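You operate a simulated robot arm through the tools that you are given. There is no shell and no other tool. Be economical: measure what you need, move in short steps, check, and stop when the job is done.

Carry out the task below with a simulated robot arm. There is one attempt and no reset: what you move stays moved.

Task
Pump B is overfilled: let oil into the silver pan till the level is between MIN and MAX.
Fine: set the pan under the oil spout and leave it there; open the oil cap before the cock, and shut both after.
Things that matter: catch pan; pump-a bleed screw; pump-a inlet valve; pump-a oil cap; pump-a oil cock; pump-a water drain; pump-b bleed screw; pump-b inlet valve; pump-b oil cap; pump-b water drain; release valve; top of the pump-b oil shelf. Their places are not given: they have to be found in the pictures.

The check looks at the end state, three seconds after you hand in, the way a careful person would. Anything else that was tipped, shoved, dropped, spilled or broken makes it a failure. Lids that push on must go on centred and level and be pressed home; caps that screw on are set level and turned clockwise until they are tight.

Robot
A 6-joint arm with a fingered hand, fixed in place. Base frame: the origin is at the foot of the arm, x ahead of it, y to its left, z up. Units: mm, rad, N and s.
With the tool pointing down near the work surface it reaches from about 100 to 620 mm from the base axis. Its first joint turns from -2.897 to 2.897 rad. Payload 4 kg.
The TCP is the grasp point between the finger pads, 22 mm short of the fingertips. In the tool frame z runs along the fingers and y along their closing line. Largest opening 112 mm; the body of the gripper starts 60 mm behind the TCP. The gripper is a hand of 4 fingers: y runs from the thumb to the fingers, the wrist lies at [0, 0, -218] in the tool frame, and closing takes about 1.5 s.
Orientation is that of the tool frame in the base frame, as a unit quaternion [x, y, z, w]. With the fingers straight down and closing along the base's y, the tool's x points along the base's -x, its y along +y and its z along -z.

Tools
- The arm moves only by the tool step_arm. Its argument "commands" is a list of rows, each a list of 3 entries, a list of its own where there are three numbers: the shift along the tool's x, y, z in mm, then the turn, a rotation vector about the tool's x, y, z in rad, then the gripper command, from -1 (fully open) to 1 (shut), values between in proportion. In form: [[[x, y, z], [ax, ay, az], gripper], ...]. A call has 1 to 20 rows; each row is the pose to reach, as a shift and turn from the pose commanded when the call began, along the tool's axes at that moment. Each row takes 0.2 s and may step no farther than 50 mm and 0.15 rad from the row before; otherwise, or with a gripper value out of range, the whole call is refused. Where a pose cannot be reached the arm comes as near as it can. A force on the tool above 50 N (or 10 N above the force at the start of the call, whichever is more), or a blocked arm, ends the call early, and 0.2 s more pass. The fingers move at their own pace (about 45 mm/s each) and stop on an object; they squeeze with about 32 N. The grip force told is the motor's: it shows also when the fingers shut on nothing. Time passes only in rows, and 0.2 s behind the last, so rows that repeat a pose let the fingers close. The reply holds the time, the measured pose of the TCP, the force on the tool along the base axes, the opening and the grip force, in the units named above and with some noise, with the torque about the TCP (base axes, N m) and any sound that the robot's microphone picked up.
- Cameras (640 x 400 px; columns grow to the right, rows downward): "scene" is fixed at [401.2, -650, 1318.6]; the picture's right is [0.71, 0.70, 0.00], its down [0.48, -0.48, -0.74] and it looks along [-0.52, 0.52, -0.68] (base axes); focal length 214 px, centre (320, 200). "wrist" rides on the gripper at [69, 4, -83] in the tool frame; the picture's right is [-0.06, 1.00, 0.00], its down [-0.77, -0.05, -0.64] and it looks along [-0.64, -0.04, 0.77] (tool axes); focal length 243 px, centre (320, 200).
- get_image(camera): a new picture of that camera. No time passes.
- grasp_type(shape): the hand has 4 fingers and takes this shape, open, in about a second: jaw (thumb against the fingers, like two jaws); tri (thumb and two fingers); tip (a fingertip pinch); poke (one finger out to press); point (the index stretched); flat (the hand flat); cup (the hand cupped); fist (a fist). The gripper value then closes the fingers along that shape, each until it touches; the sizes above hold for jaw. It gives what a move gives, with no picture.
- probe_pixels(camera, pixels): for up to 12 pixels [column, row] of the newest picture of that camera ("zoom" is the newest enlarged one), the place [x, y, z] in the base frame of the surface seen there, good to about 3 mm. No time passes.
- inspect(camera, box): a new picture of the part [left, top, right, bottom] of that camera's present view, enlarged. No time passes.
- hand_in(): hands the job in; it is judged then, once.

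Go step by step. Measure first, check grasps and placings, and put right what went wrong. The budget is 80 turns and 34 pictures, counting those below and the enlarged ones. Unless the task says otherwise, let go and move clear before handing in.

The tools are called as a command line: name --argument value ..., lists and objects as JSON in quotes. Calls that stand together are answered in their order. step_arm: Moves the arm, as the interface text tells. Its arguments: {"type":"object","properties":{"commands":{"type":"array","items":{"type":"array"}}},"required":["commands"]} The other tools are called the same way: grasp_type (shape) gives the hand a shape; get_image (camera) takes a picture; probe_pixels (camera, pixels) gives the place of the surface under pixels of a picture; inspect (camera, box) takes an enlarged picture of a part of a camera's view; hand_in () hands the job in.

At the start:

```text
clock: 0.0
tcp_pos: [295.1, 368.0, 1087.9]
tool_rot: [0.0, 1.0, 0.0, 0.0]
contact_force: [0.0, 0.9, 0.0]
ft_torque: [-0.01, 0.05, -0.01]
gripper_width: 112.0
grasp_force: 0.1
shape: jaw
```

scene: 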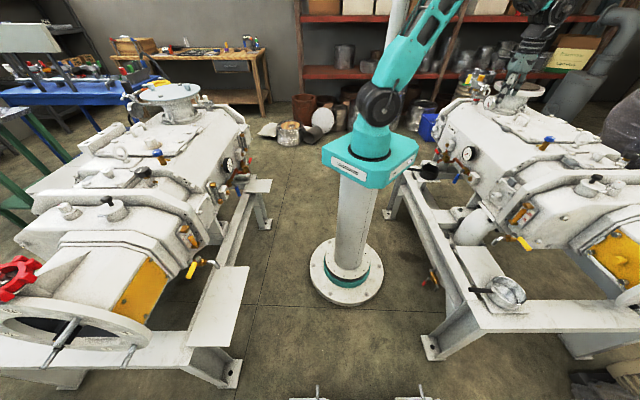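
wrist: 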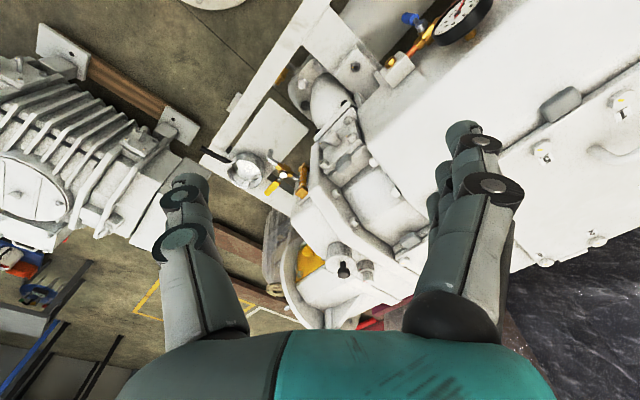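

The scene picture shows two pumps, one left and one right of the arm, with a small silver pan at about (508,292) by the right one. I'll enlarge both pumps to find the labels, cocks and caps.

inspect --camera "scene" --box '[420, 80, 640, 320]'

inspect --camera "scene" --box '[0, 80, 280, 380]'

```text
1.67 times, centred on (530, 200) of scene
```

zoom: 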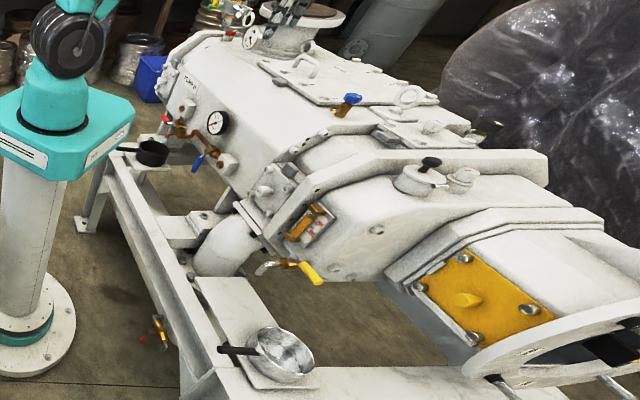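

```text
1.33 times, centred on (140, 230) of scene
```

zoom: 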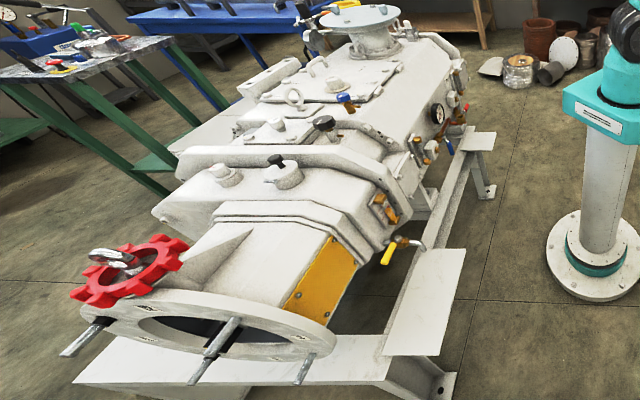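

The right pump has the silver pan on its shelf near a yellow-handled cock; the left one has a similar cock over an empty shelf. I need the labels to tell A from B, so I'll zoom on small boxes.

inspect --camera "scene" --box '[460, 80, 550, 136]'

inspect --camera "scene" --box '[140, 130, 260, 205]'

inspect --camera "scene" --box '[470, 170, 630, 310]'

```text
7.11 times, centred on (505, 108) of scene
```

zoom: 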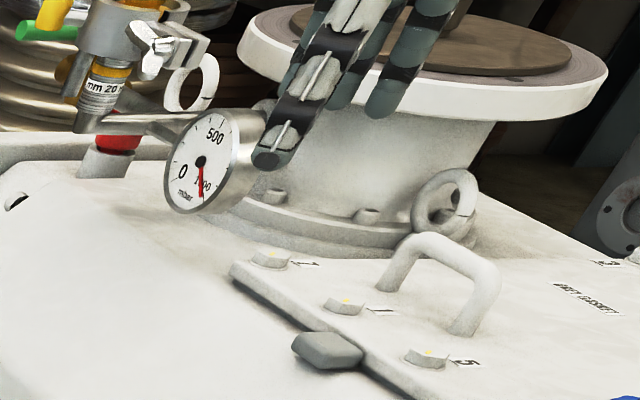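

```text
5.33 times, centred on (200, 168) of scene
```

zoom: 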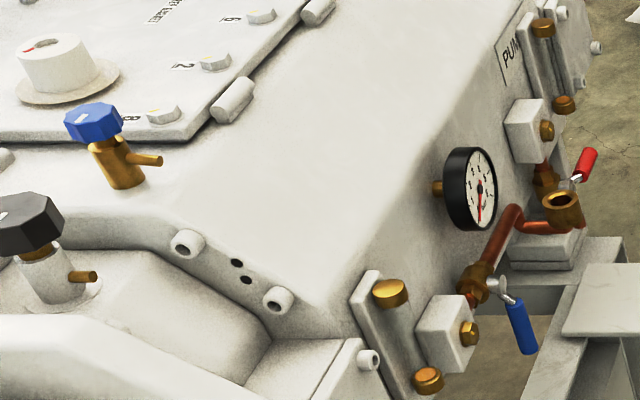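

```text
2.86 times, centred on (550, 240) of scene
```

zoom: 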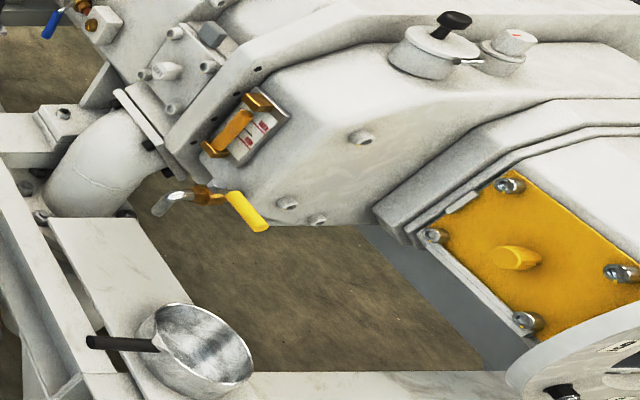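

The left pump's plate reads "PUM…" cut off; the right pump's plate lies around scene (452,127). I'll read both closely.

inspect --camera "scene" --box '[436, 112, 484, 142]'

inspect --camera "scene" --box '[225, 125, 257, 145]'

inspect --camera "scene" --box '[510, 185, 574, 255]'

```text
13.33 times, centred on (460, 127) of scene
```

zoom: 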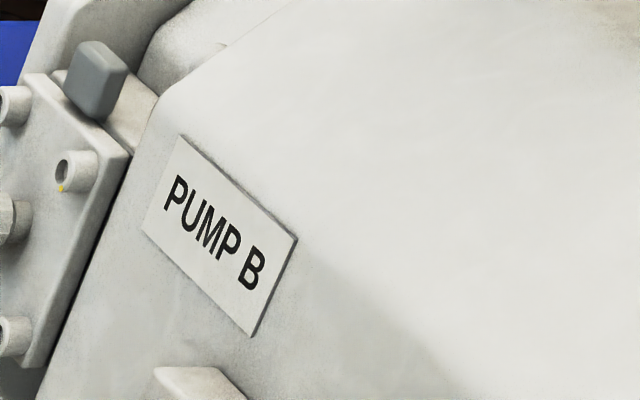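

```text
16.00 times, centred on (241, 135) of scene
```

zoom: 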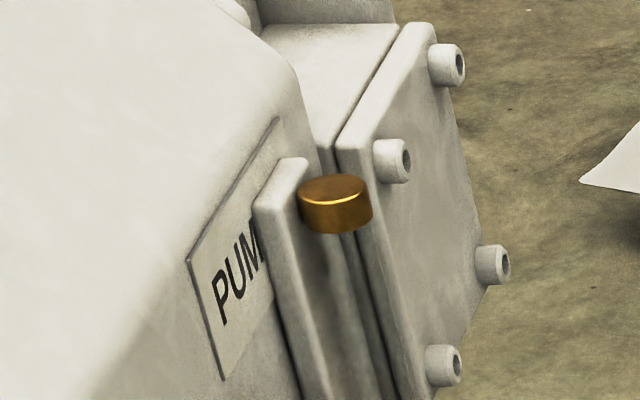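

```text
5.71 times, centred on (542, 220) of scene
```

zoom: 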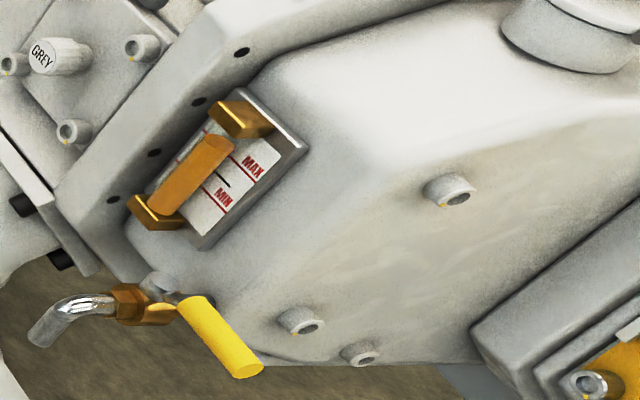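

The right pump is B; its gauge is full above MAX, with the oil cock's yellow lever at scene ~(547,225) and the spout at ~(515,222). I'll probe those and look closely at the cap candidates and the pan.

probe_pixels --camera "zoom" --pixels '[[38, 340], [90, 303], [128, 303], [160, 285], [195, 305], [240, 368], [220, 335], [253, 156], [222, 198], [165, 200], [220, 145], [260, 350]]'

inspect --camera "scene" --box '[560, 165, 624, 205]'

```text
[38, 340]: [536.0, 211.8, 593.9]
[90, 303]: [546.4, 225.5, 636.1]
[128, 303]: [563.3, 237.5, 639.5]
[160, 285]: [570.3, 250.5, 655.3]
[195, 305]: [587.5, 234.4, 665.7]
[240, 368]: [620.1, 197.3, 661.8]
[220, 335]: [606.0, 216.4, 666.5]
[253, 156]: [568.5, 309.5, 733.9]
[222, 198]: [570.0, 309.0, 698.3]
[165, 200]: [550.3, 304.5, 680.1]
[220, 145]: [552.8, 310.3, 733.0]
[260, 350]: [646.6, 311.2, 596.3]
```

```text
10.00 times, centred on (592, 185) of scene
```

zoom: 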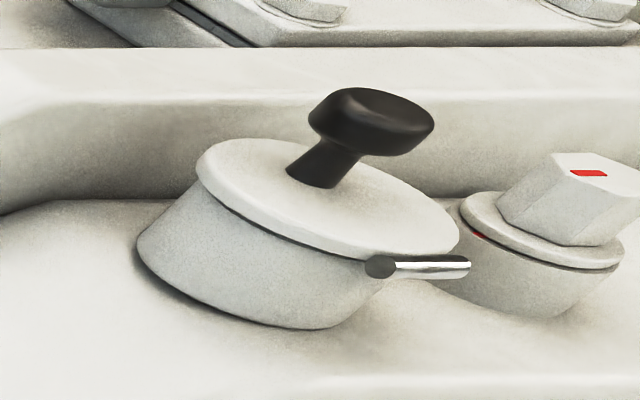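

The oil box top carries a pot with a black knob and a hex cap with a red mark; I have to tell which is the oil cap. I'll probe them and look at pump A's twins and the rest of pump B's top for markings.

probe_pixels --camera "zoom" --pixels '[[370, 105], [320, 170], [240, 160], [440, 235], [330, 245], [260, 270], [380, 266], [460, 266], [590, 172], [540, 215], [600, 250], [100, 300]]'

inspect --camera "scene" --box '[40, 160, 168, 240]'

inspect --camera "scene" --box '[520, 125, 640, 200]'

```text
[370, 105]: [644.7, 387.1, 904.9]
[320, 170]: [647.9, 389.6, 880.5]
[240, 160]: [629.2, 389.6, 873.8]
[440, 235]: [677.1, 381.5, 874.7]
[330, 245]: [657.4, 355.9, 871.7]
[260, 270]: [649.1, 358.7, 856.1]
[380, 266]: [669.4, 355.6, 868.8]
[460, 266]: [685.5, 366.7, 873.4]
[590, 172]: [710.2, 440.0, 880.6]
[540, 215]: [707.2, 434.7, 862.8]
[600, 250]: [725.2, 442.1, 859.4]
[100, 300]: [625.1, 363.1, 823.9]
```

```text
5.00 times, centred on (104, 200) of scene
```

zoom: 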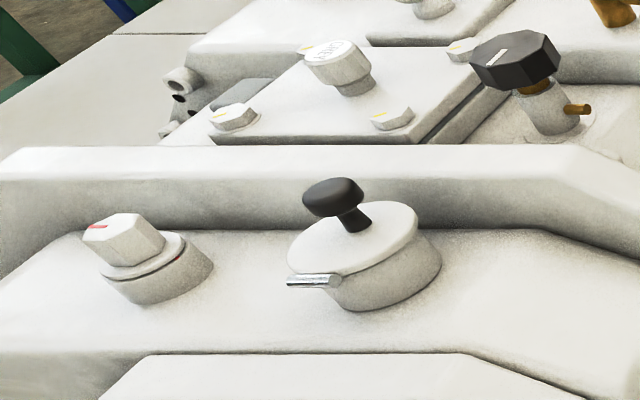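

```text
5.33 times, centred on (580, 162) of scene
```

zoom: 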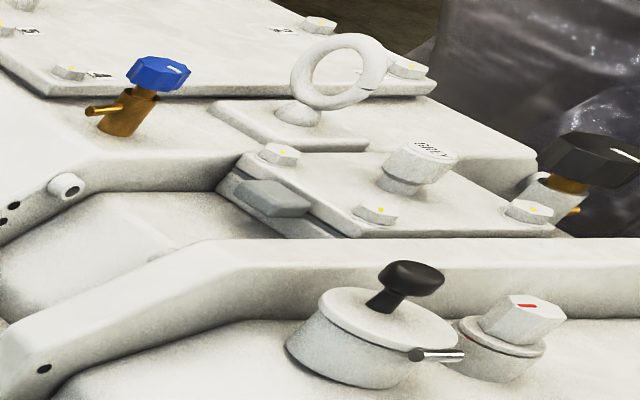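

In the wrist view the pot with the black knob shows around (343,262) and the hex cap beside it at (365,270). I'll enlarge that for another angle.

inspect --camera "wrist" --box '[300, 225, 396, 285]'

inspect --camera "wrist" --box '[190, 120, 350, 220]'

```text
6.67 times, centred on (348, 255) of wrist
```

zoom: 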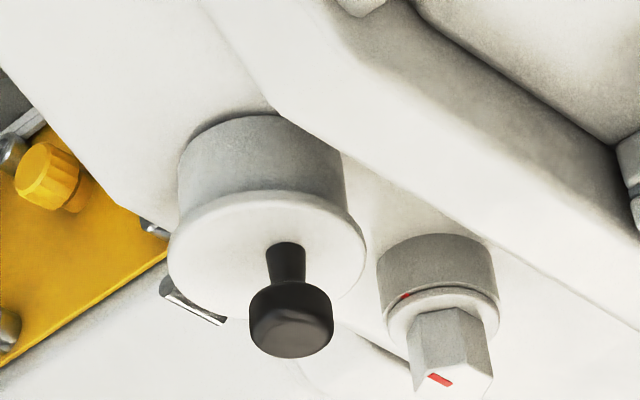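

```text
4.00 times, centred on (270, 170) of wrist
```

zoom: 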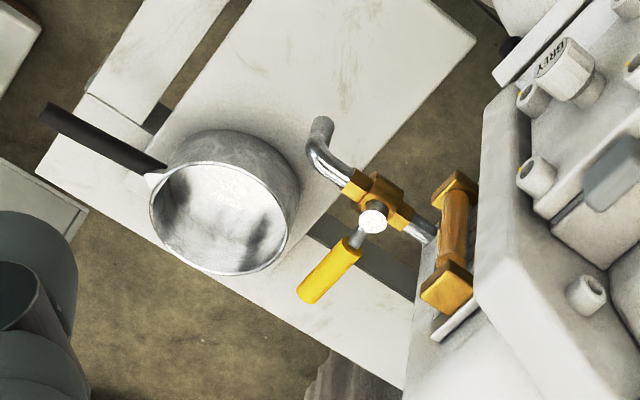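

The black-knob lid has a hinge pin at its rim, so it's likely the oil filler cap; the second zoom shows the pan on the plate, off to one side of the spout. I'll probe the pan, the plate, the spout and the cock in this zoom.

probe_pixels --camera "zoom" --pixels '[[320, 126], [318, 150], [372, 215], [357, 240], [310, 290], [152, 210], [285, 225], [220, 268], [215, 160], [50, 115], [110, 145], [150, 165]]'

probe_pixels --camera "wrist" --pixels '[[252, 132], [270, 140], [283, 160], [297, 140], [308, 128], [255, 215], [287, 210], [203, 150], [278, 175], [264, 155], [225, 152], [300, 190]]'

```text
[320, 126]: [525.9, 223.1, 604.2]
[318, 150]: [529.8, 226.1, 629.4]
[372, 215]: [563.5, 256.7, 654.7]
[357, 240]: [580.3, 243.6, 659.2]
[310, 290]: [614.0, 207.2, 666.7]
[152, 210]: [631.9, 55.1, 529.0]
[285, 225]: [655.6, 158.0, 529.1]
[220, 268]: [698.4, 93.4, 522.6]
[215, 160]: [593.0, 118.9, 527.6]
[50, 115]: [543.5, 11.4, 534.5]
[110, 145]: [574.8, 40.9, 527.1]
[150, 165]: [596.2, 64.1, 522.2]
```

```text
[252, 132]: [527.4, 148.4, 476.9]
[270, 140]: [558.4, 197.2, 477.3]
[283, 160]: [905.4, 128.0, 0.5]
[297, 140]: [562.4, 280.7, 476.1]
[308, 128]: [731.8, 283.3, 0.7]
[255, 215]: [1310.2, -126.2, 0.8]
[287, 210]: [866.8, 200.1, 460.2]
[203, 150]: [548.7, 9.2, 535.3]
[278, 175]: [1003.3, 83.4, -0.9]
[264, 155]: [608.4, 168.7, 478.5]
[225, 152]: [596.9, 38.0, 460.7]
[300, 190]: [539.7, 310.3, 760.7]
```

The shelf top is z≈477, the pan is about 54 mm in radius, centred near (643,106), with its handle running toward (545,12,534). The spout mouth is at about (532,218,594), so the pan must go about (-111,+112). I'll move the hand down the base side toward the handle, turning it -45°.

step_arm --commands '[[[-7, -33, 23], [0, 0, -0.098], -1], [[-14, -67, 47], [0, 0, -0.196], -1], [[-21, -100, 70], [0, 0, -0.294], -1], [[-28, -134, 94], [0, 0, -0.392], -1], [[-35, -167, 117], [0, 0, -0.49], -1], [[-42, -201, 141], [0, 0, -0.588], -1], [[-49, -234, 164], [0, 0, -0.686], -1], [[-55, -268, 188], [0, 0, -0.785], -1], [[-75, -282, 228], [0, 0, -0.785], -1], [[-95, -296, 268], [0, 0, -0.785], -1], [[-115, -310, 308], [0, 0, -0.785], -1], [[-135, -324, 348], [0, 0, -0.785], -1], [[-155, -338, 388], [0, 0, -0.785], -1], [[-155, -338, 388], [0, 0, -0.785], -1]]'

probe_pixels --camera "wrist" --pixels '[[268, 100], [300, 118], [305, 133], [290, 150], [240, 125], [255, 112], [230, 140], [260, 165], [270, 120], [285, 115], [275, 150], [245, 140]]'

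get_image --camera "wrist"

```text
clock: 3.0
tcp_pos: [450.0, 29.5, 698.9]
tool_rot: [-0.382, 0.924, 0.0, 0.0]
contact_force: [0.2, -0.8, -0.4]
ft_torque: [0.0, -0.01, 0.03]
gripper_width: 112.0
grasp_force: 0.0
shape: jaw
```

```text
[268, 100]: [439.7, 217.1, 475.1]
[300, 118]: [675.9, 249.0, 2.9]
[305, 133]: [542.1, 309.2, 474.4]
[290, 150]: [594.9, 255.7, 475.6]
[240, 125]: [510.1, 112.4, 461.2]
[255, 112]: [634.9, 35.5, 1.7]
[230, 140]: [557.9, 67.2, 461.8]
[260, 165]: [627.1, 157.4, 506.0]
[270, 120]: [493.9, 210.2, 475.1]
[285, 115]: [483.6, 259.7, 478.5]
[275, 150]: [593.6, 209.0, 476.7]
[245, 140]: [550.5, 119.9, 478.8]
```

```text
18 pictures are left
```

wrist: 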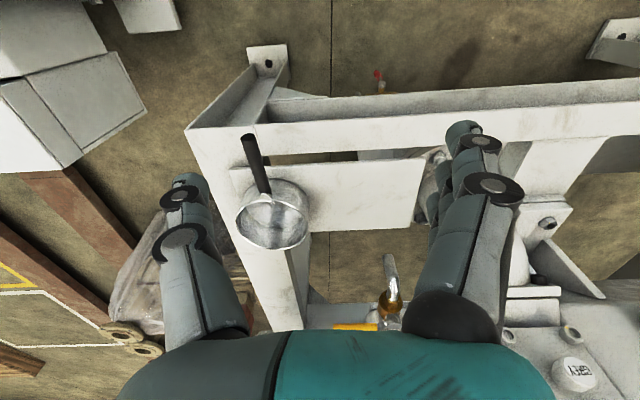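

The pan and plate are both in clear view: the plate runs from (232,168) to (424,160)/(415,227), and the handle points up to (248,138). I'll probe the edges of the plate and the handle in this picture.

probe_pixels --camera "wrist" --pixels '[[420, 164], [411, 222], [320, 165], [318, 225], [240, 172], [248, 140], [255, 160], [264, 188], [238, 220], [306, 215], [274, 247], [390, 258]]'

probe_pixels --camera "wrist" --pixels '[[280, 184], [300, 195], [272, 215], [290, 215], [245, 150], [252, 150], [259, 175], [266, 175], [440, 180], [430, 160], [450, 120], [380, 227]]'

```text
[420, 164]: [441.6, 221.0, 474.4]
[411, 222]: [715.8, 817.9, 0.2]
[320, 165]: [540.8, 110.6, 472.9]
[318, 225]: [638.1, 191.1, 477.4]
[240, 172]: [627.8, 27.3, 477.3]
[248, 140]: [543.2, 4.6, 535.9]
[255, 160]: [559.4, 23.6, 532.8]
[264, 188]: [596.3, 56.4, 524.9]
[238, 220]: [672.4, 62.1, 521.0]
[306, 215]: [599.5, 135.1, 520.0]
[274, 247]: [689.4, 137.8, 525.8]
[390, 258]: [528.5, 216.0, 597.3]
```

```text
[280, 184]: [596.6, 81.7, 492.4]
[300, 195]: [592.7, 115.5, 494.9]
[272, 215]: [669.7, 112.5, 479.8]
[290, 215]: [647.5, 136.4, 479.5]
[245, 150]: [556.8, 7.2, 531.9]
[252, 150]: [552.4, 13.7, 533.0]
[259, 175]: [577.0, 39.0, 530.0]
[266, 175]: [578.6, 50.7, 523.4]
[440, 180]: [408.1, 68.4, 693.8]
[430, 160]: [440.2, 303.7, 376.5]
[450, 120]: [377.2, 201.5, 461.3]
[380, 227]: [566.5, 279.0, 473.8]
```

In coordinates along the plate, the pan centre is u≈-380 and the spout u≈-222 at nearly the same depth, so one 158 mm shift along tool +y does it. I'll lower the open hand over the handle at (567,30,524).

step_arm --commands '[[[-21, -21, 25], [0, 0, 0], -1], [[-42, -42, 50], [0, 0, 0], -1], [[-63, -63, 75], [0, 0, 0], -1], [[-83, -83, 99], [0, 0, 0], -1], [[-83, -83, 125], [0, 0, 0], -1], [[-83, -83, 150], [0, 0, 0], -1], [[-83, -83, 174], [0, 0, 0], -1], [[-83, -83, 174], [0, 0, 0], -1]]'

get_image --camera "wrist"

```text
clock: 4.8
tcp_pos: [568.7, 30.5, 525.0]
tool_rot: [-0.383, 0.924, 0.0, 0.0]
contact_force: [0.9, -0.5, 0.8]
ft_torque: [-0.04, 0.0, -0.02]
gripper_width: 112.0
grasp_force: 0.1
shape: jaw
```

```text
17 pictures are left
```

wrist: 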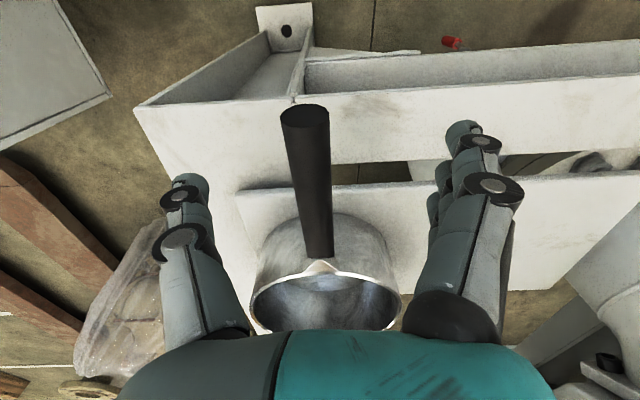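

The handle lies between thumb and fingers (from (305,110) to (320,260)). I'll close slowly and hold.

step_arm --commands '[[[0, 0, 0], [0, 0, 0], 1], [[0, 0, 0], [0, 0, 0], 1], [[0, 0, 0], [0, 0, 0], 1], [[0, 0, 0], [0, 0, 0], 1], [[0, 0, 0], [0, 0, 0], 1], [[0, 0, 0], [0, 0, 0], 1], [[0, 0, 0], [0, 0, 0], 1], [[0, 0, 0], [0, 0, 0], 1], [[0, 0, 0], [0, 0, 0], 1]]'

get_image --camera "wrist"

```text
clock: 6.8
tcp_pos: [568.7, 31.7, 526.2]
tool_rot: [-0.383, 0.924, 0.001, 0.0]
contact_force: [0.2, 0.0, -0.9]
ft_torque: [0.03, 0.02, -0.03]
gripper_width: 0.0
grasp_force: 31.1
shape: jaw
```

```text
16 pictures are left
```

wrist: 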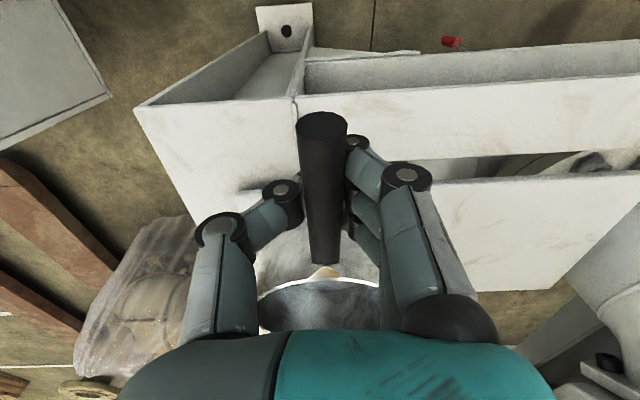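

The fingers report width 0, though the picture shows the handle held between them (tip at (321,125)); they may have closed beneath it. I'll lift 8 mm to test.

step_arm --commands '[[[0, 0, -4], [0, 0, 0], 1], [[0, 0, -8], [0, 0, 0], 1], [[0, 0, -8], [0, 0, 0], 1]]'

inspect --camera "scene" --box '[450, 210, 562, 330]'

```text
clock: 7.6
tcp_pos: [567.7, 31.1, 533.8]
tool_rot: [-0.383, 0.924, 0.0, 0.0]
contact_force: [0.3, -0.1, -2.1]
ft_torque: [-0.12, 0.1, -0.01]
gripper_width: 0.1
grasp_force: 31.8
shape: jaw
```

```text
3.33 times, centred on (506, 270) of scene
```

zoom: 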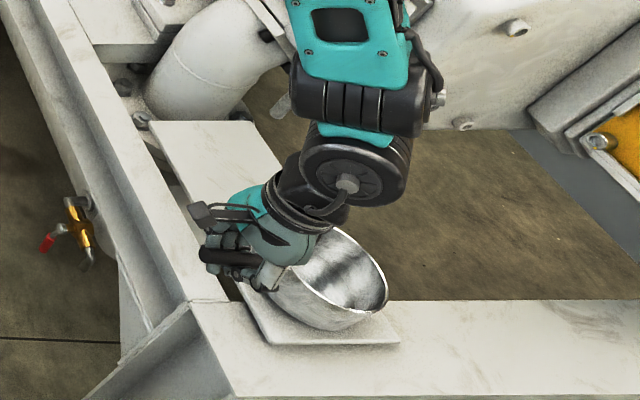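

The lift reads 2 N and the pan comes along with the handle cradled in the hand. I'll carry it along tool +y toward the spout in small steps.

step_arm --commands '[[[0, 15, 0], [0, 0, 0], 1], [[0, 30, 0], [0, 0, 0], 1], [[0, 45, 0], [0, 0, 0], 1], [[0, 60, 0], [0, 0, 0], 1], [[0, 75, 0], [0, 0, 0], 1], [[0, 90, 0], [0, 0, 0], 1], [[0, 105, 0], [0, 0, 0], 1], [[-1, 120, 0], [0, 0, 0], 1], [[-2, 135, 0], [0, 0, 0], 1], [[-3, 147, 0], [0, 0, 0], 1], [[-4, 157, 0], [0, 0, 0], 1], [[-4, 157, 0], [0, 0, 0], 1]]'

inspect --camera "scene" --box '[440, 190, 560, 310]'

```text
clock: 10.2
tcp_pos: [459.3, 143.7, 534.8]
tool_rot: [-0.383, 0.924, 0.0, -0.001]
contact_force: [-0.1, 0.6, -2.4]
ft_torque: [-0.1, 0.05, -0.02]
gripper_width: 0.0
grasp_force: 31.7
shape: jaw
```

```text
3.33 times, centred on (500, 250) of scene
```

zoom: 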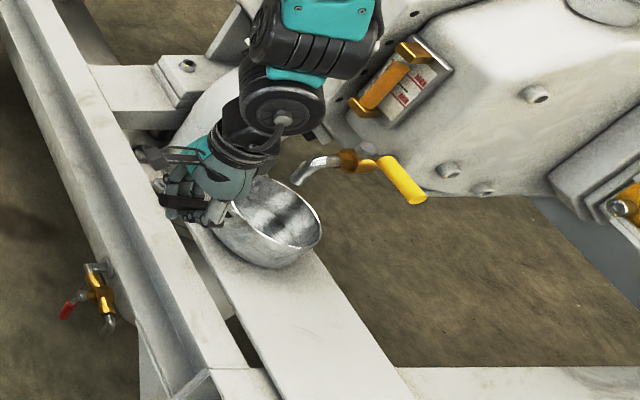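

The pan moved over near the spout (spout tip at zoom (297,180)). I'll probe its rim and the spout to see the offset.

probe_pixels --camera "zoom" --pixels '[[321, 218], [313, 200], [290, 186], [262, 182], [300, 243], [275, 241], [245, 228], [297, 181], [272, 210], [270, 267], [225, 235], [305, 255]]'

```text
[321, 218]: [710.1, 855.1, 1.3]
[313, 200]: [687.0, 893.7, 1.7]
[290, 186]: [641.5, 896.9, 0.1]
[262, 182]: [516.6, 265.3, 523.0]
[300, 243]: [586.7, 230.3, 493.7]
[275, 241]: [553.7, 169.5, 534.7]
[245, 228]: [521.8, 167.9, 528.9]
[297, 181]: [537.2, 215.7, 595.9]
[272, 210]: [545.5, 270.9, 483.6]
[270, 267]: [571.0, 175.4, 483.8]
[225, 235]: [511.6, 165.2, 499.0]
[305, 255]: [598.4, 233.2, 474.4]
```

The rim points fit a centre at about u=-225, v=532, with the spout mouth at u≈-224, v≈529. That's well centred, so I'll lower 9 mm and open the hand.

step_arm --commands '[[[0, 0, 4], [0, 0, 0], 1], [[0, 0, 8], [0, 0, 0], 1], [[0, 0, 9], [0, 0, 0], 1], [[0, 0, 9], [0, 0, 0], 0.5], [[0, 0, 9], [0, 0, 0], 0], [[0, 0, 9], [0, 0, 0], -0.5], [[0, 0, 9], [0, 0, 0], -1], [[0, 0, 9], [0, 0, 0], -1], [[0, 0, 9], [0, 0, 0], -1], [[0, 0, 9], [0, 0, 0], -1], [[0, 0, 9], [0, 0, 0], -1], [[0, 0, 9], [0, 0, 0], -1]]'

get_image --camera "wrist"

```text
clock: 12.8
tcp_pos: [460.1, 145.2, 524.4]
tool_rot: [-0.383, 0.924, 0.001, 0.0]
contact_force: [-0.4, -0.4, 0.1]
ft_torque: [0.01, 0.01, 0.0]
gripper_width: 111.9
grasp_force: 0.1
shape: jaw
```

```text
13 pictures are left
```

wrist: 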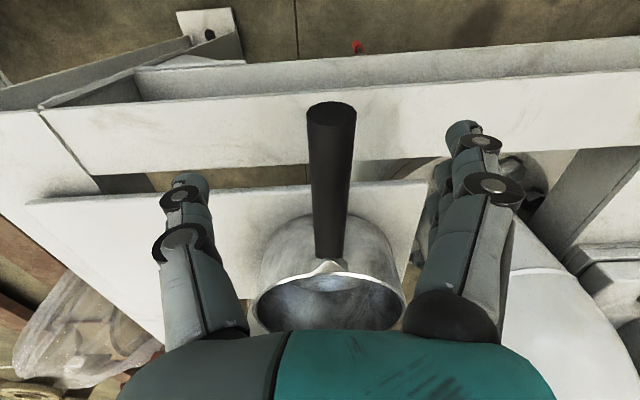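

The pan stands free, handle clear at (332,180). I'll lift straight up, then move toward the oil cap at (648,388), turning so the closing line lies along the lid's hinge pin.

step_arm --commands '[[[0, 0, -45], [0, 0, 0], -1], [[0, 0, -93], [0, 0, 0], -1], [[0, 0, -141], [0, 0, 0], -1], [[0, 0, -189], [0, 0, 0.125], -1], [[0, 0, -237], [0, 0, 0.25], -1], [[0, 0, -285], [0, 0, 0.375], -1], [[0, 0, -333], [0, 0, 0.5], -1], [[0, 0, -381], [0, 0, 0.625], -1], [[0, 0, -429], [0, 0, 0.75], -1], [[0, 0, -476], [0, 0, 0.875], -1], [[-41, 6, -476], [0, 0, 1.0], -1], [[-82, 11, -476], [0, 0, 1.125], -1], [[-123, 17, -476], [0, 0, 1.25], -1], [[-164, 22, -476], [0, 0, 1.375], -1], [[-205, 28, -476], [0, 0, 1.5], -1], [[-246, 34, -476], [0, 0, 1.625], -1], [[-286, 39, -476], [0, 0, 1.75], -1], [[-286, 39, -476], [0, 0, 1.75], -1]]'

get_image --camera "wrist"

```text
clock: 16.6
tcp_pos: [595.8, 356.8, 997.2]
tool_rot: [0.466, 0.885, 0.0, 0.001]
contact_force: [0.1, -0.7, -0.3]
ft_torque: [0.02, 0.01, 0.02]
gripper_width: 111.8
grasp_force: 0.1
shape: jaw
out of reach, approached as far as the arm can: row 17, 18
```

```text
12 pictures are left
```

wrist: 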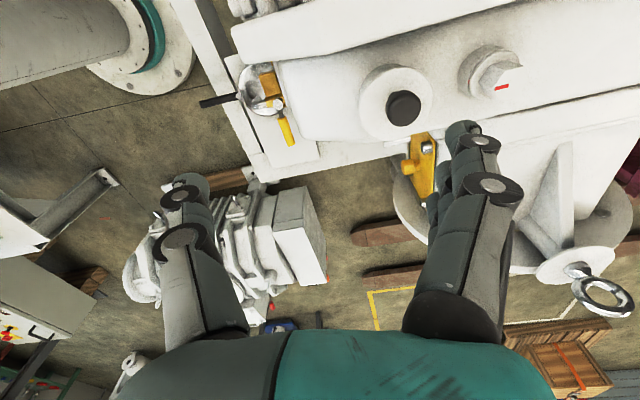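

The hand stopped at radius 694, so a straight-down hand can't quite reach the cap and I'll need to tilt. The picture shows the lid around (397,103), knob at (403,107), hex cap at (490,72). I'll probe the lid, knob and hex precisely and zoom the lid.

probe_pixels --camera "wrist" --pixels '[[404, 108], [391, 101], [418, 112], [362, 103], [431, 100], [397, 68], [398, 132], [375, 120], [415, 80], [380, 80], [492, 75], [502, 87]]'

inspect --camera "wrist" --box '[340, 40, 532, 160]'

```text
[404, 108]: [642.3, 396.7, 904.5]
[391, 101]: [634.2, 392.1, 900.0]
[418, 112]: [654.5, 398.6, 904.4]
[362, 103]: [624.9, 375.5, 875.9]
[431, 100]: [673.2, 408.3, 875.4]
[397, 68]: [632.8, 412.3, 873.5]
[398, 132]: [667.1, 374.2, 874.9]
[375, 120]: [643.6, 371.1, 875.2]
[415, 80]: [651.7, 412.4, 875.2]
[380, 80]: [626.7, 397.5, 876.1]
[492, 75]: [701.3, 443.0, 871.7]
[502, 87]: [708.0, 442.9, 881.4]
```

```text
3.33 times, centred on (436, 100) of wrist
```

zoom: 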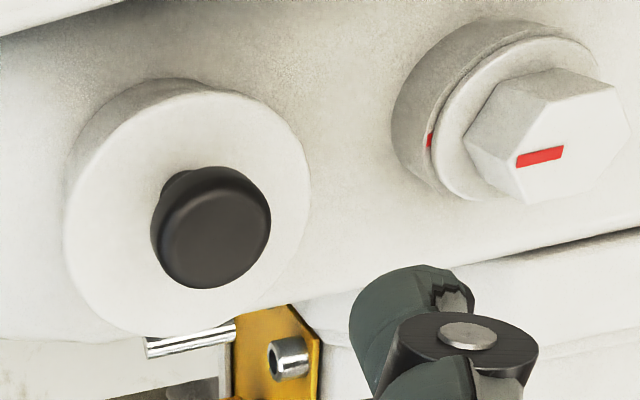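

The lid is level at z≈875, centred at (649,392), with a hinge pin centred below it at about (667,366), so it's a flip-up cap. The knob, standing 30 mm above, can be pushed toward the pin to swing it open. I'll tilt the hand outward 0.5 rad and shut the fingers here first.

step_arm --commands '[[[0, 0, 0], [-0.125, 0, 0], 1], [[0, 0, 0], [-0.25, 0, 0], 1], [[0, 0, 0], [-0.375, 0, 0], 1], [[0, 0, 0], [-0.5, 0, 0], 1], [[0, 0, 0], [-0.5, 0, 0], 1], [[0, 0, 0], [-0.5, 0, 0], 1], [[0, 0, 0], [-0.5, 0, 0], 1], [[0, 0, 0], [-0.5, 0, 0], 1]]'

get_image --camera "wrist"

```text
clock: 18.4
tcp_pos: [595.8, 357.7, 996.9]
tool_rot: [0.449, 0.858, 0.22, 0.115]
contact_force: [-0.1, -0.3, -0.2]
ft_torque: [-0.01, -0.01, -0.01]
gripper_width: 0.3
grasp_force: 32.2
shape: jaw
```

```text
10 pictures are left
```

wrist: 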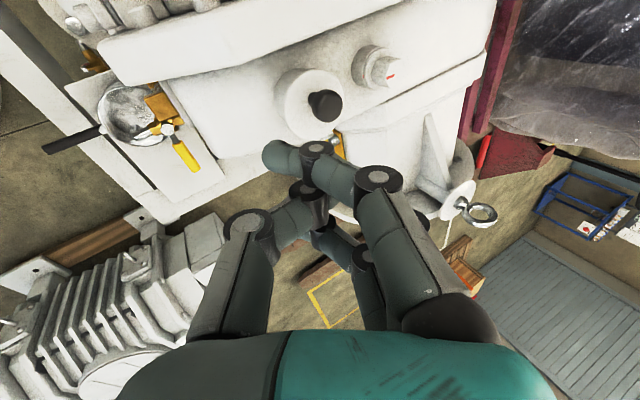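

The hand tilted as asked and the fingers are shut; the knob is at (324,105). I'll probe the height of the structures beside the lid (ridge, blue tap, plates), so the closed hand can go in on the far side of the knob.

probe_pixels --camera "scene" --pixels '[[530, 185], [545, 180], [560, 172], [580, 170], [600, 172], [550, 138], [543, 147], [573, 162], [598, 153], [600, 156], [540, 165], [618, 155]]'

probe_pixels --camera "wrist" --pixels '[[324, 95], [324, 110], [312, 105], [337, 105], [310, 130], [300, 80], [270, 150], [316, 148], [282, 165], [250, 50], [330, 45], [320, 118]]'

```text
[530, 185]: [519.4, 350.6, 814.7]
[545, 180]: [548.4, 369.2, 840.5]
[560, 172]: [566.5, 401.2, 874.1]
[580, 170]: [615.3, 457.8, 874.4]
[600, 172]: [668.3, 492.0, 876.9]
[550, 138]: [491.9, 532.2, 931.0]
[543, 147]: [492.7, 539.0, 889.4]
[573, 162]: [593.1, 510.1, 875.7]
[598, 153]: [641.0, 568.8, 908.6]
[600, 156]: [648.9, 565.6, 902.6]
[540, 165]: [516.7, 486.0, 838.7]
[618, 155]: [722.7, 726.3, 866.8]
```

```text
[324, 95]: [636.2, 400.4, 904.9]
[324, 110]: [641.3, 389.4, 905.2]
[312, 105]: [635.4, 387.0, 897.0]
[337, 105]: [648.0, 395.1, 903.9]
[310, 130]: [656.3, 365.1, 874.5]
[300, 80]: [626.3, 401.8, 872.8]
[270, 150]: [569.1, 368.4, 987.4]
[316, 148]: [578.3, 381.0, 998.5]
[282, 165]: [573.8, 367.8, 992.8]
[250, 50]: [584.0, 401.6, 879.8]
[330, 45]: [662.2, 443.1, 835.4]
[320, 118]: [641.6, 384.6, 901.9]
```

Pushing sideways would trap the fingers over the rising lid, so a pinch on the knob that can pivot about the hinge line is better. I'll take the fingertip pinch shape and see where the fingertips lie.

grasp_type --shape "tip"

step_arm --commands '[[[0, 0, 0], [0.1, 0, 0], 0.3], [[0, 0, 0], [0.15, 0, 0], 0.3], [[0, 0, 0], [0.15, 0, 0], 0.3], [[0, 0, 0], [0.15, 0, 0], 0.3], [[0, 0, 0], [0.15, 0, 0], 0.3]]'

get_image --camera "wrist"

```text
clock: 19.3
tcp_pos: [594.6, 358.7, 996.0]
tool_rot: [0.45, 0.858, 0.219, 0.116]
contact_force: [0.2, -0.2, 0.1]
ft_torque: [0.01, -0.01, 0.0]
gripper_width: 111.7
grasp_force: 0.0
shape: tip
```

```text
clock: 20.5
tcp_pos: [596.6, 357.2, 996.8]
tool_rot: [0.457, 0.872, 0.154, 0.081]
contact_force: [-0.6, -0.3, 0.0]
ft_torque: [0.01, 0.0, -0.04]
gripper_width: 39.7
grasp_force: 0.2
shape: tip
```

```text
9 pictures are left
```

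wrist: 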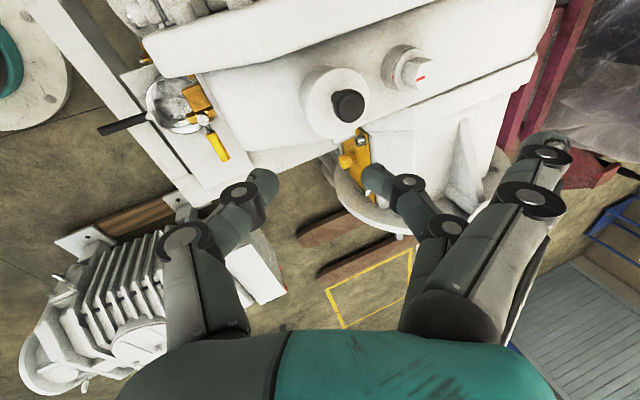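

In tip shape the thumb (262,180) and index (378,180) oppose each other, with the other fingers stretched outward at (545,140). I'll probe those to find the pinch point and clearances.

probe_pixels --camera "wrist" --pixels '[[266, 180], [245, 190], [374, 178], [392, 185], [545, 140], [565, 140], [538, 135], [555, 180], [347, 103], [335, 105], [361, 105], [345, 122]]'

```text
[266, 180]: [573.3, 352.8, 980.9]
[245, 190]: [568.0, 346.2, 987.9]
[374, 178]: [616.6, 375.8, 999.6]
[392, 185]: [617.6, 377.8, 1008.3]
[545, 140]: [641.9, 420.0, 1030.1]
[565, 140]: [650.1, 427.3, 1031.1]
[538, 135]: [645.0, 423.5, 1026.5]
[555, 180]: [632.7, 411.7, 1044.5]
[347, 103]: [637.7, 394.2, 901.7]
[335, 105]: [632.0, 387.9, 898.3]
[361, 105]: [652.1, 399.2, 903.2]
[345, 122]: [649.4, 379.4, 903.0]
```

The pinch closes symmetrically at the TCP, and the stretched fingers stay well above the hex cap. I'll come down over the knob so the TCP is at about (641,388,911), fingers ±20 mm around it.

step_arm --commands '[[[0, 21.4, 0], [0, 0, 0], 0.3], [[0, 21.4, 30], [0, 0, 0], 0.3], [[0, 21.4, 60], [0, 0, 0], 0.3], [[0, 21.4, 80], [0, 0, 0], 0.3], [[0, 21.4, 90], [0, 0, 0], 0.3], [[0, 21.4, 98], [0, 0, 0], 0.3], [[0, 21.4, 98], [0, 0, 0], 0.3]]'

get_image --camera "wrist"

```text
clock: 22.1
tcp_pos: [640.7, 389.2, 913.4]
tool_rot: [0.457, 0.872, 0.155, 0.081]
contact_force: [0.0, -0.3, -0.4]
ft_torque: [0.0, -0.04, 0.04]
gripper_width: 39.8
grasp_force: 0.1
shape: tip
```

```text
8 pictures are left
```

wrist: 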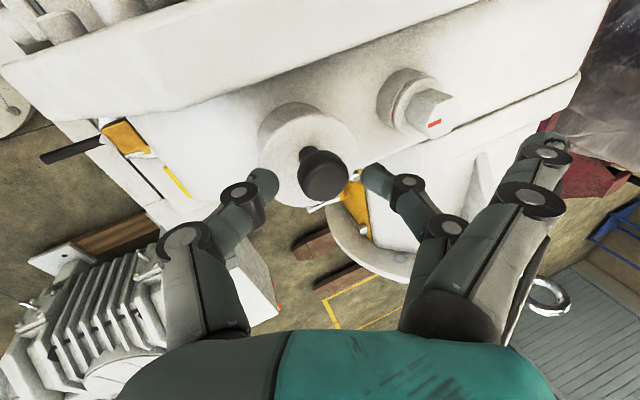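

The knob (323,175) sits right between thumb and index. I'll lower 3 mm more and close on it.

step_arm --commands '[[[0, 0, 3], [0, 0, 0], 0.3], [[0, 0, 3], [0, 0, 0], 0.6], [[0, 0, 3], [0, 0, 0], 1], [[0, 0, 3], [0, 0, 0], 1], [[0, 0, 3], [0, 0, 0], 1], [[0, 0, 3], [0, 0, 0], 1], [[0, 0, 3], [0, 0, 0], 1]]'

```text
clock: 23.7
tcp_pos: [641.1, 388.8, 910.0]
tool_rot: [0.457, 0.872, 0.154, 0.081]
contact_force: [1.8, -0.9, -2.6]
ft_torque: [-0.09, 0.02, -0.02]
gripper_width: 18.5
grasp_force: 32.3
shape: tip
```

The pinch holds on the knob (18.5 mm, 32 N). I'll try the first 15-20° of the opening arc about the pin and watch the force.

step_arm --commands '[[[-4, 1.3, -3.6], [0, 0.04, 0], 1], [[-8.5, 2.5, -6.9], [0, 0.08, 0], 1], [[-12, 3.2, -8.8], [0, 0.11, 0], 1], [[-12, 3.2, -8.8], [0, 0.11, 0], 1]]'

inspect --camera "scene" --box '[540, 145, 636, 205]'

```text
clock: 24.7
tcp_pos: [648.3, 379.9, 920.4]
tool_rot: [0.448, 0.875, 0.179, 0.032]
contact_force: [3.9, 8.3, -2.1]
ft_torque: [0.21, 0.18, -0.25]
gripper_width: 17.1
grasp_force: 32.0
shape: tip
```

```text
6.67 times, centred on (588, 175) of scene
```

zoom: 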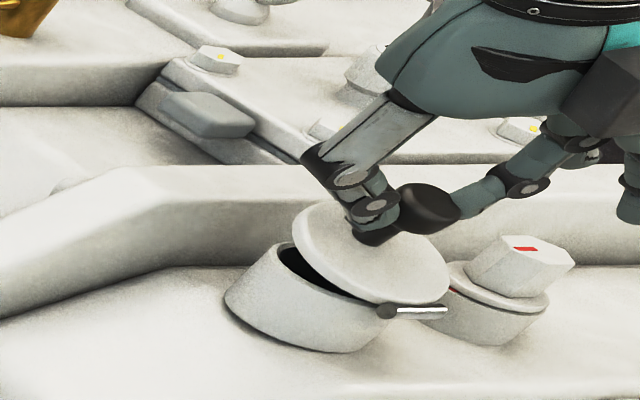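

The lid is swinging up on its hinge, with the dark opening visible at zoom (320,275), so this is the oil cap. I'll keep following the arc to about 80°.

step_arm --commands '[[[-5.5, 0.7, -2.6], [0, 0.04, 0], 1], [[-11, 1.4, -4.9], [0, 0.08, 0], 1], [[-17, 1.6, -6.3], [0, 0.12, 0], 1], [[-23, 1.7, -7.2], [0, 0.16, 0], 1], [[-29, 1.4, -7.1], [0, 0.2, 0], 1], [[-35.3, 1, -6.5], [0, 0.24, 0], 1], [[-41, 0.3, -5.2], [0, 0.28, 0], 1], [[-46.9, -0.6, -3.3], [0, 0.32, 0], 1]]'

```text
clock: 26.5
tcp_pos: [648.1, 318.2, 919.3]
tool_rot: [0.42, 0.869, 0.243, -0.094]
contact_force: [-0.1, 0.2, 0.1]
ft_torque: [0.0, -0.01, 0.03]
gripper_width: 9.3
grasp_force: 31.7
shape: tip
out of reach, approached as far as the arm can: row 5, 6, 7, 8
```

The arm ran out of reach on rows 5-8 and the force fell to 0 with width 9 mm, so the knob probably slipped out. I'll look at the lid.

inspect --camera "scene" --box '[540, 145, 636, 205]'

```text
6.67 times, centred on (588, 175) of scene
```

zoom: 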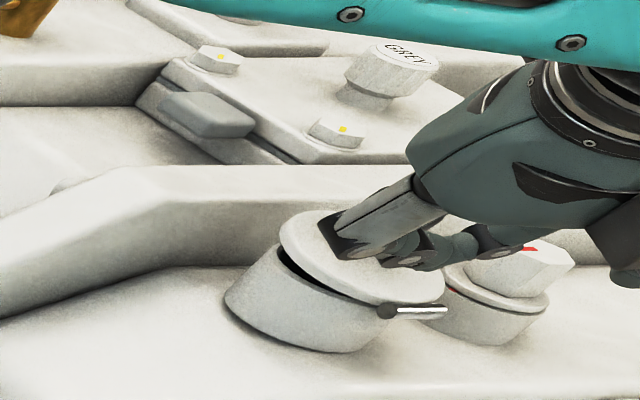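

The lid stayed propped at about 15° by its own hinge friction, and the knob slipped out because the arm hit its reach limit. I'll back off upward, lean the hand farther outward for reach, reopen the fingers and look.

step_arm --commands '[[[12, 11, -28], [0, 0, 0], 0.6], [[24, 22.6, -57], [0, 0, 0], 0.3], [[37, 27, -50], [-0.062, -0.1, -0.013], 0.3], [[50, 31, -43], [-0.123, -0.2, -0.026], 0.3], [[62, 35, -36], [-0.185, -0.3, -0.04], 0.3], [[74.5, 38.8, -29], [-0.246, -0.398, -0.053], 0.3], [[74.5, 38.8, -29], [-0.246, -0.398, -0.053], 0.3]]'

get_image --camera "wrist"

```text
clock: 28.3
tcp_pos: [707.0, 418.2, 1158.0]
tool_rot: [0.4, 0.786, 0.415, 0.221]
contact_force: [-0.8, 0.2, 0.7]
ft_torque: [-0.08, 0.01, 0.03]
gripper_width: 39.3
grasp_force: 0.0
shape: tip
out of reach, approached as far as the arm can: row 1, 2, 4, 5, 6
stopped in row 7: the arm was blocked; the commanded pose is now the measured one
```

```text
5 pictures are left
```

wrist: 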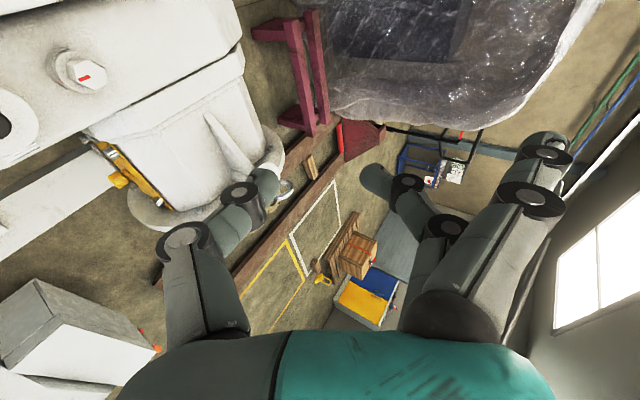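

The solver swung the hand up to (707,418,1158), tilted about 1 rad, and the arm is clear. The lid is at the left edge of the picture around (10,125); I'll probe it there to get its angle without spending a picture.

probe_pixels --camera "wrist" --pixels '[[3, 122], [3, 134], [9, 127], [20, 100], [20, 140], [33, 122], [10, 97], [10, 155], [3, 95], [3, 160], [28, 145], [2, 145]]'

```text
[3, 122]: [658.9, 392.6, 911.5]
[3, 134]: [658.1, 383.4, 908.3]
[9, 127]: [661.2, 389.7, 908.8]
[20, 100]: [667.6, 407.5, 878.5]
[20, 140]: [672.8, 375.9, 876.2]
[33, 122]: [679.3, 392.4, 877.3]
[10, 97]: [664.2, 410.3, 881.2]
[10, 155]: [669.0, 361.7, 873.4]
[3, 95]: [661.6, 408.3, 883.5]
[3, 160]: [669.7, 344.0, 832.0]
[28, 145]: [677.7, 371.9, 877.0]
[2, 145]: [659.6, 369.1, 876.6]
```

The lid is holding at about 12° on hinge friction, knob head at about (652,389,903). I'll reset the tilt to about 0.55 rad and place the hand 70 mm back above the knob.

step_arm --commands '[[[2, -35, 2], [0.07, 0, 0], 0.45], [[4, -70, 4], [0.14, 0, 0], 0.45], [[6, -105, 6], [0.21, 0, 0], 0.45], [[8, -140, 8], [0.28, 0, 0], 0.45], [[10, -175, 10], [0.36, 0, 0], 0.45], [[11.4, -209, 12], [0.43, 0, 0], 0.45], [[11.4, -209, 12], [0.43, 0, 0], 0.45]]'

```text
clock: 29.9
tcp_pos: [613.9, 362.2, 974.2]
tool_rot: [0.439, 0.858, 0.235, 0.129]
contact_force: [0.7, -0.8, 0.5]
ft_torque: [0.03, -0.01, -0.02]
gripper_width: 31.7
grasp_force: 0.1
shape: tip
```

Pose reached as wanted. I'll go down 69 mm onto the knob and close, judging by the width reading.

step_arm --commands '[[[0, 1, 25], [0, 0, 0], 0.45], [[0.5, 2, 48], [0, 0, 0], 0.45], [[0.5, 2.9, 60], [0, 0, 0], 0.45], [[0.5, 2.9, 69], [0, 0, 0], 0.45], [[0.5, 2.9, 69], [0, 0, 0], 0.45], [[0.5, 2.9, 69], [0, 0, 0], 1], [[0.5, 2.9, 69], [0, 0, 0], 1], [[0.5, 2.9, 69], [0, 0, 0], 1], [[0.5, 2.9, 69], [0, 0, 0], 1], [[0.5, 2.9, 69], [0, 0, 0], 1]]'

```text
clock: 32.1
tcp_pos: [644.9, 383.6, 916.3]
tool_rot: [0.438, 0.858, 0.235, 0.129]
contact_force: [0.8, -1.1, 1.1]
ft_torque: [0.23, -0.31, -0.11]
gripper_width: 18.8
grasp_force: 32.2
shape: tip
```

Gripped again at 18.8 mm. I'll follow the arc about the pin with the hand turning along with it, in small steps.

step_arm --commands '[[[-4.8, 1.2, -2.1], [-0.001, 0.063, 0.038], 1], [[-9.8, 2.1, -3.9], [-0.003, 0.126, 0.076], 1], [[-15.1, 2.8, -5.2], [-0.004, 0.189, 0.114], 1], [[-20.2, 3.2, -6.2], [-0.006, 0.251, 0.151], 1], [[-25.6, 3.3, -6.5], [-0.007, 0.314, 0.19], 1], [[-30.9, 3.2, -6.6], [-0.009, 0.377, 0.227], 1]]'

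```text
clock: 33.5
tcp_pos: [663.8, 359.7, 925.0]
tool_rot: [0.479, 0.811, 0.331, -0.059]
contact_force: [2.7, 7.9, 9.7]
ft_torque: [0.37, -0.16, -0.31]
gripper_width: 16.1
grasp_force: 32.2
shape: tip
```

Still gripped, with some upward load, meaning my arc is slightly low. I'll continue with a 3 mm higher path.

step_arm --commands '[[[-4.4, 1.7, -3], [-0.002, 0.062, 0.038], 1], [[-9.3, 2.7, -4.9], [-0.003, 0.125, 0.076], 1], [[-14.7, 2.9, -5.5], [-0.005, 0.187, 0.113], 1], [[-20.2, 2.9, -5.7], [-0.007, 0.25, 0.151], 1]]'

```text
clock: 34.5
tcp_pos: [674.3, 340.2, 922.8]
tool_rot: [0.495, 0.759, 0.383, -0.181]
contact_force: [0.0, 0.5, 0.6]
ft_torque: [0.0, 0.0, 0.0]
gripper_width: 10.4
grasp_force: 31.5
shape: tip
```

The pinch slipped off again (force 0, width 10), and the lid should be well up by now. I'll spend one picture, framed to include lid, gauge and cock.

inspect --camera "scene" --box '[500, 145, 628, 225]'

```text
5.00 times, centred on (564, 185) of scene
```

zoom: 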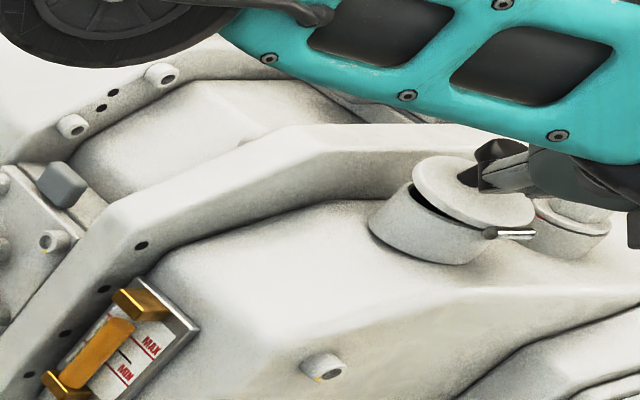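

The knob slipped and the lid stands part-open again. I'll probe its surface in this zoom to get the angle, along with the knob.

probe_pixels --camera "zoom" --pixels '[[420, 175], [440, 162], [450, 190], [470, 205], [490, 220], [520, 220], [467, 178], [480, 165], [500, 150], [430, 195], [490, 233], [530, 234]]'

```text
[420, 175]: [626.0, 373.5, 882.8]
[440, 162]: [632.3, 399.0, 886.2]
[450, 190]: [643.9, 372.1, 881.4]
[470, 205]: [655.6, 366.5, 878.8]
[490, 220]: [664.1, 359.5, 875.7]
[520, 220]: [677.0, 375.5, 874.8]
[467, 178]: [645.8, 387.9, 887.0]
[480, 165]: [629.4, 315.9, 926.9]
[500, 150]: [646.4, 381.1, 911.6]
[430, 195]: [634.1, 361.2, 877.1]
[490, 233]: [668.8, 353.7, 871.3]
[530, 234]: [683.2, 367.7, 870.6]
```

The pin ends at (669,354) and (683,368) show the hinge line runs along (0.71,0.71), about 40 mm from the lid centre. My arc was off, which is why the knob slipped, and the lid now rests at about 12°. I'll back out along the fingers and re-pose above the knob, less tilted.

step_arm --commands '[[[0, 0, -35], [0, 0, 0], 0.45], [[0, 0, -70], [0, 0, 0], 0.45], [[14, -3, -56], [0.058, -0.109, -0.07], 0.45], [[28, -6, -42], [0.117, -0.218, -0.14], 0.45], [[42, -9, -28], [0.175, -0.327, -0.21], 0.45], [[55.6, -12, -15], [0.234, -0.435, -0.279], 0.45], [[55.6, -12, -15], [0.234, -0.435, -0.279], 0.45]]'

```text
clock: 36.1
tcp_pos: [637.6, 360.3, 964.5]
tool_rot: [0.433, 0.879, 0.2, -0.016]
contact_force: [-1.0, -0.5, -0.8]
ft_torque: [-0.01, 0.02, -0.01]
gripper_width: 30.6
grasp_force: 0.0
shape: tip
```

Pose reached. I'll descend 57 mm so the tips reach below the knob's head, then close.

step_arm --commands '[[[0, 0, 25], [0, 0, 0], 0.45], [[0, 0, 42], [0, 0, 0], 0.45], [[0, 0, 51], [0, 0, 0], 0.45], [[0, 0, 57], [0, 0, 0], 0.45], [[0, 0, 57], [0, 0, 0], 0.45], [[0, 0, 57], [0, 0, 0], 0.7], [[0, 0, 59], [0, 0, 0], 1], [[0, 0, 59], [0, 0, 0], 1], [[0, 0, 59], [0, 0, 0], 1], [[0, 0, 59], [0, 0, 0], 1]]'

```text
clock: 38.3
tcp_pos: [645.9, 382.7, 909.5]
tool_rot: [0.432, 0.879, 0.2, -0.017]
contact_force: [4.9, -1.4, -3.1]
ft_torque: [0.05, -0.14, 0.01]
gripper_width: 16.0
grasp_force: 32.0
shape: tip
```

Grip is 16 mm, lower on the knob. I'll follow the corrected arc about the pin at (674,363,869), first 45°.

step_arm --commands '[[[-3.5, 2, -4.7], [-0.01, 0.049, 0.019], 1], [[-7.3, 3.7, -9.1], [-0.02, 0.097, 0.038], 1], [[-12, 5.3, -12.8], [-0.031, 0.146, 0.057], 1], [[-16.9, 6.8, -16.1], [-0.041, 0.194, 0.075], 1], [[-22.6, 8.1, -18.8], [-0.052, 0.243, 0.094], 1], [[-28.4, 9.3, -21], [-0.062, 0.291, 0.113], 1]]'

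```text
clock: 39.7
tcp_pos: [650.4, 347.5, 918.3]
tool_rot: [0.448, 0.839, 0.281, -0.125]
contact_force: [0.6, 0.7, -1.5]
ft_torque: [0.01, -0.04, 0.0]
gripper_width: 8.4
grasp_force: 31.8
shape: tip
out of reach, approached as far as the arm can: row 3, 4, 5, 6
stopped in row 6: the force on the tool passed its limit at 53 N (the readings are from after the stop); the commanded pose is now the measured one
```

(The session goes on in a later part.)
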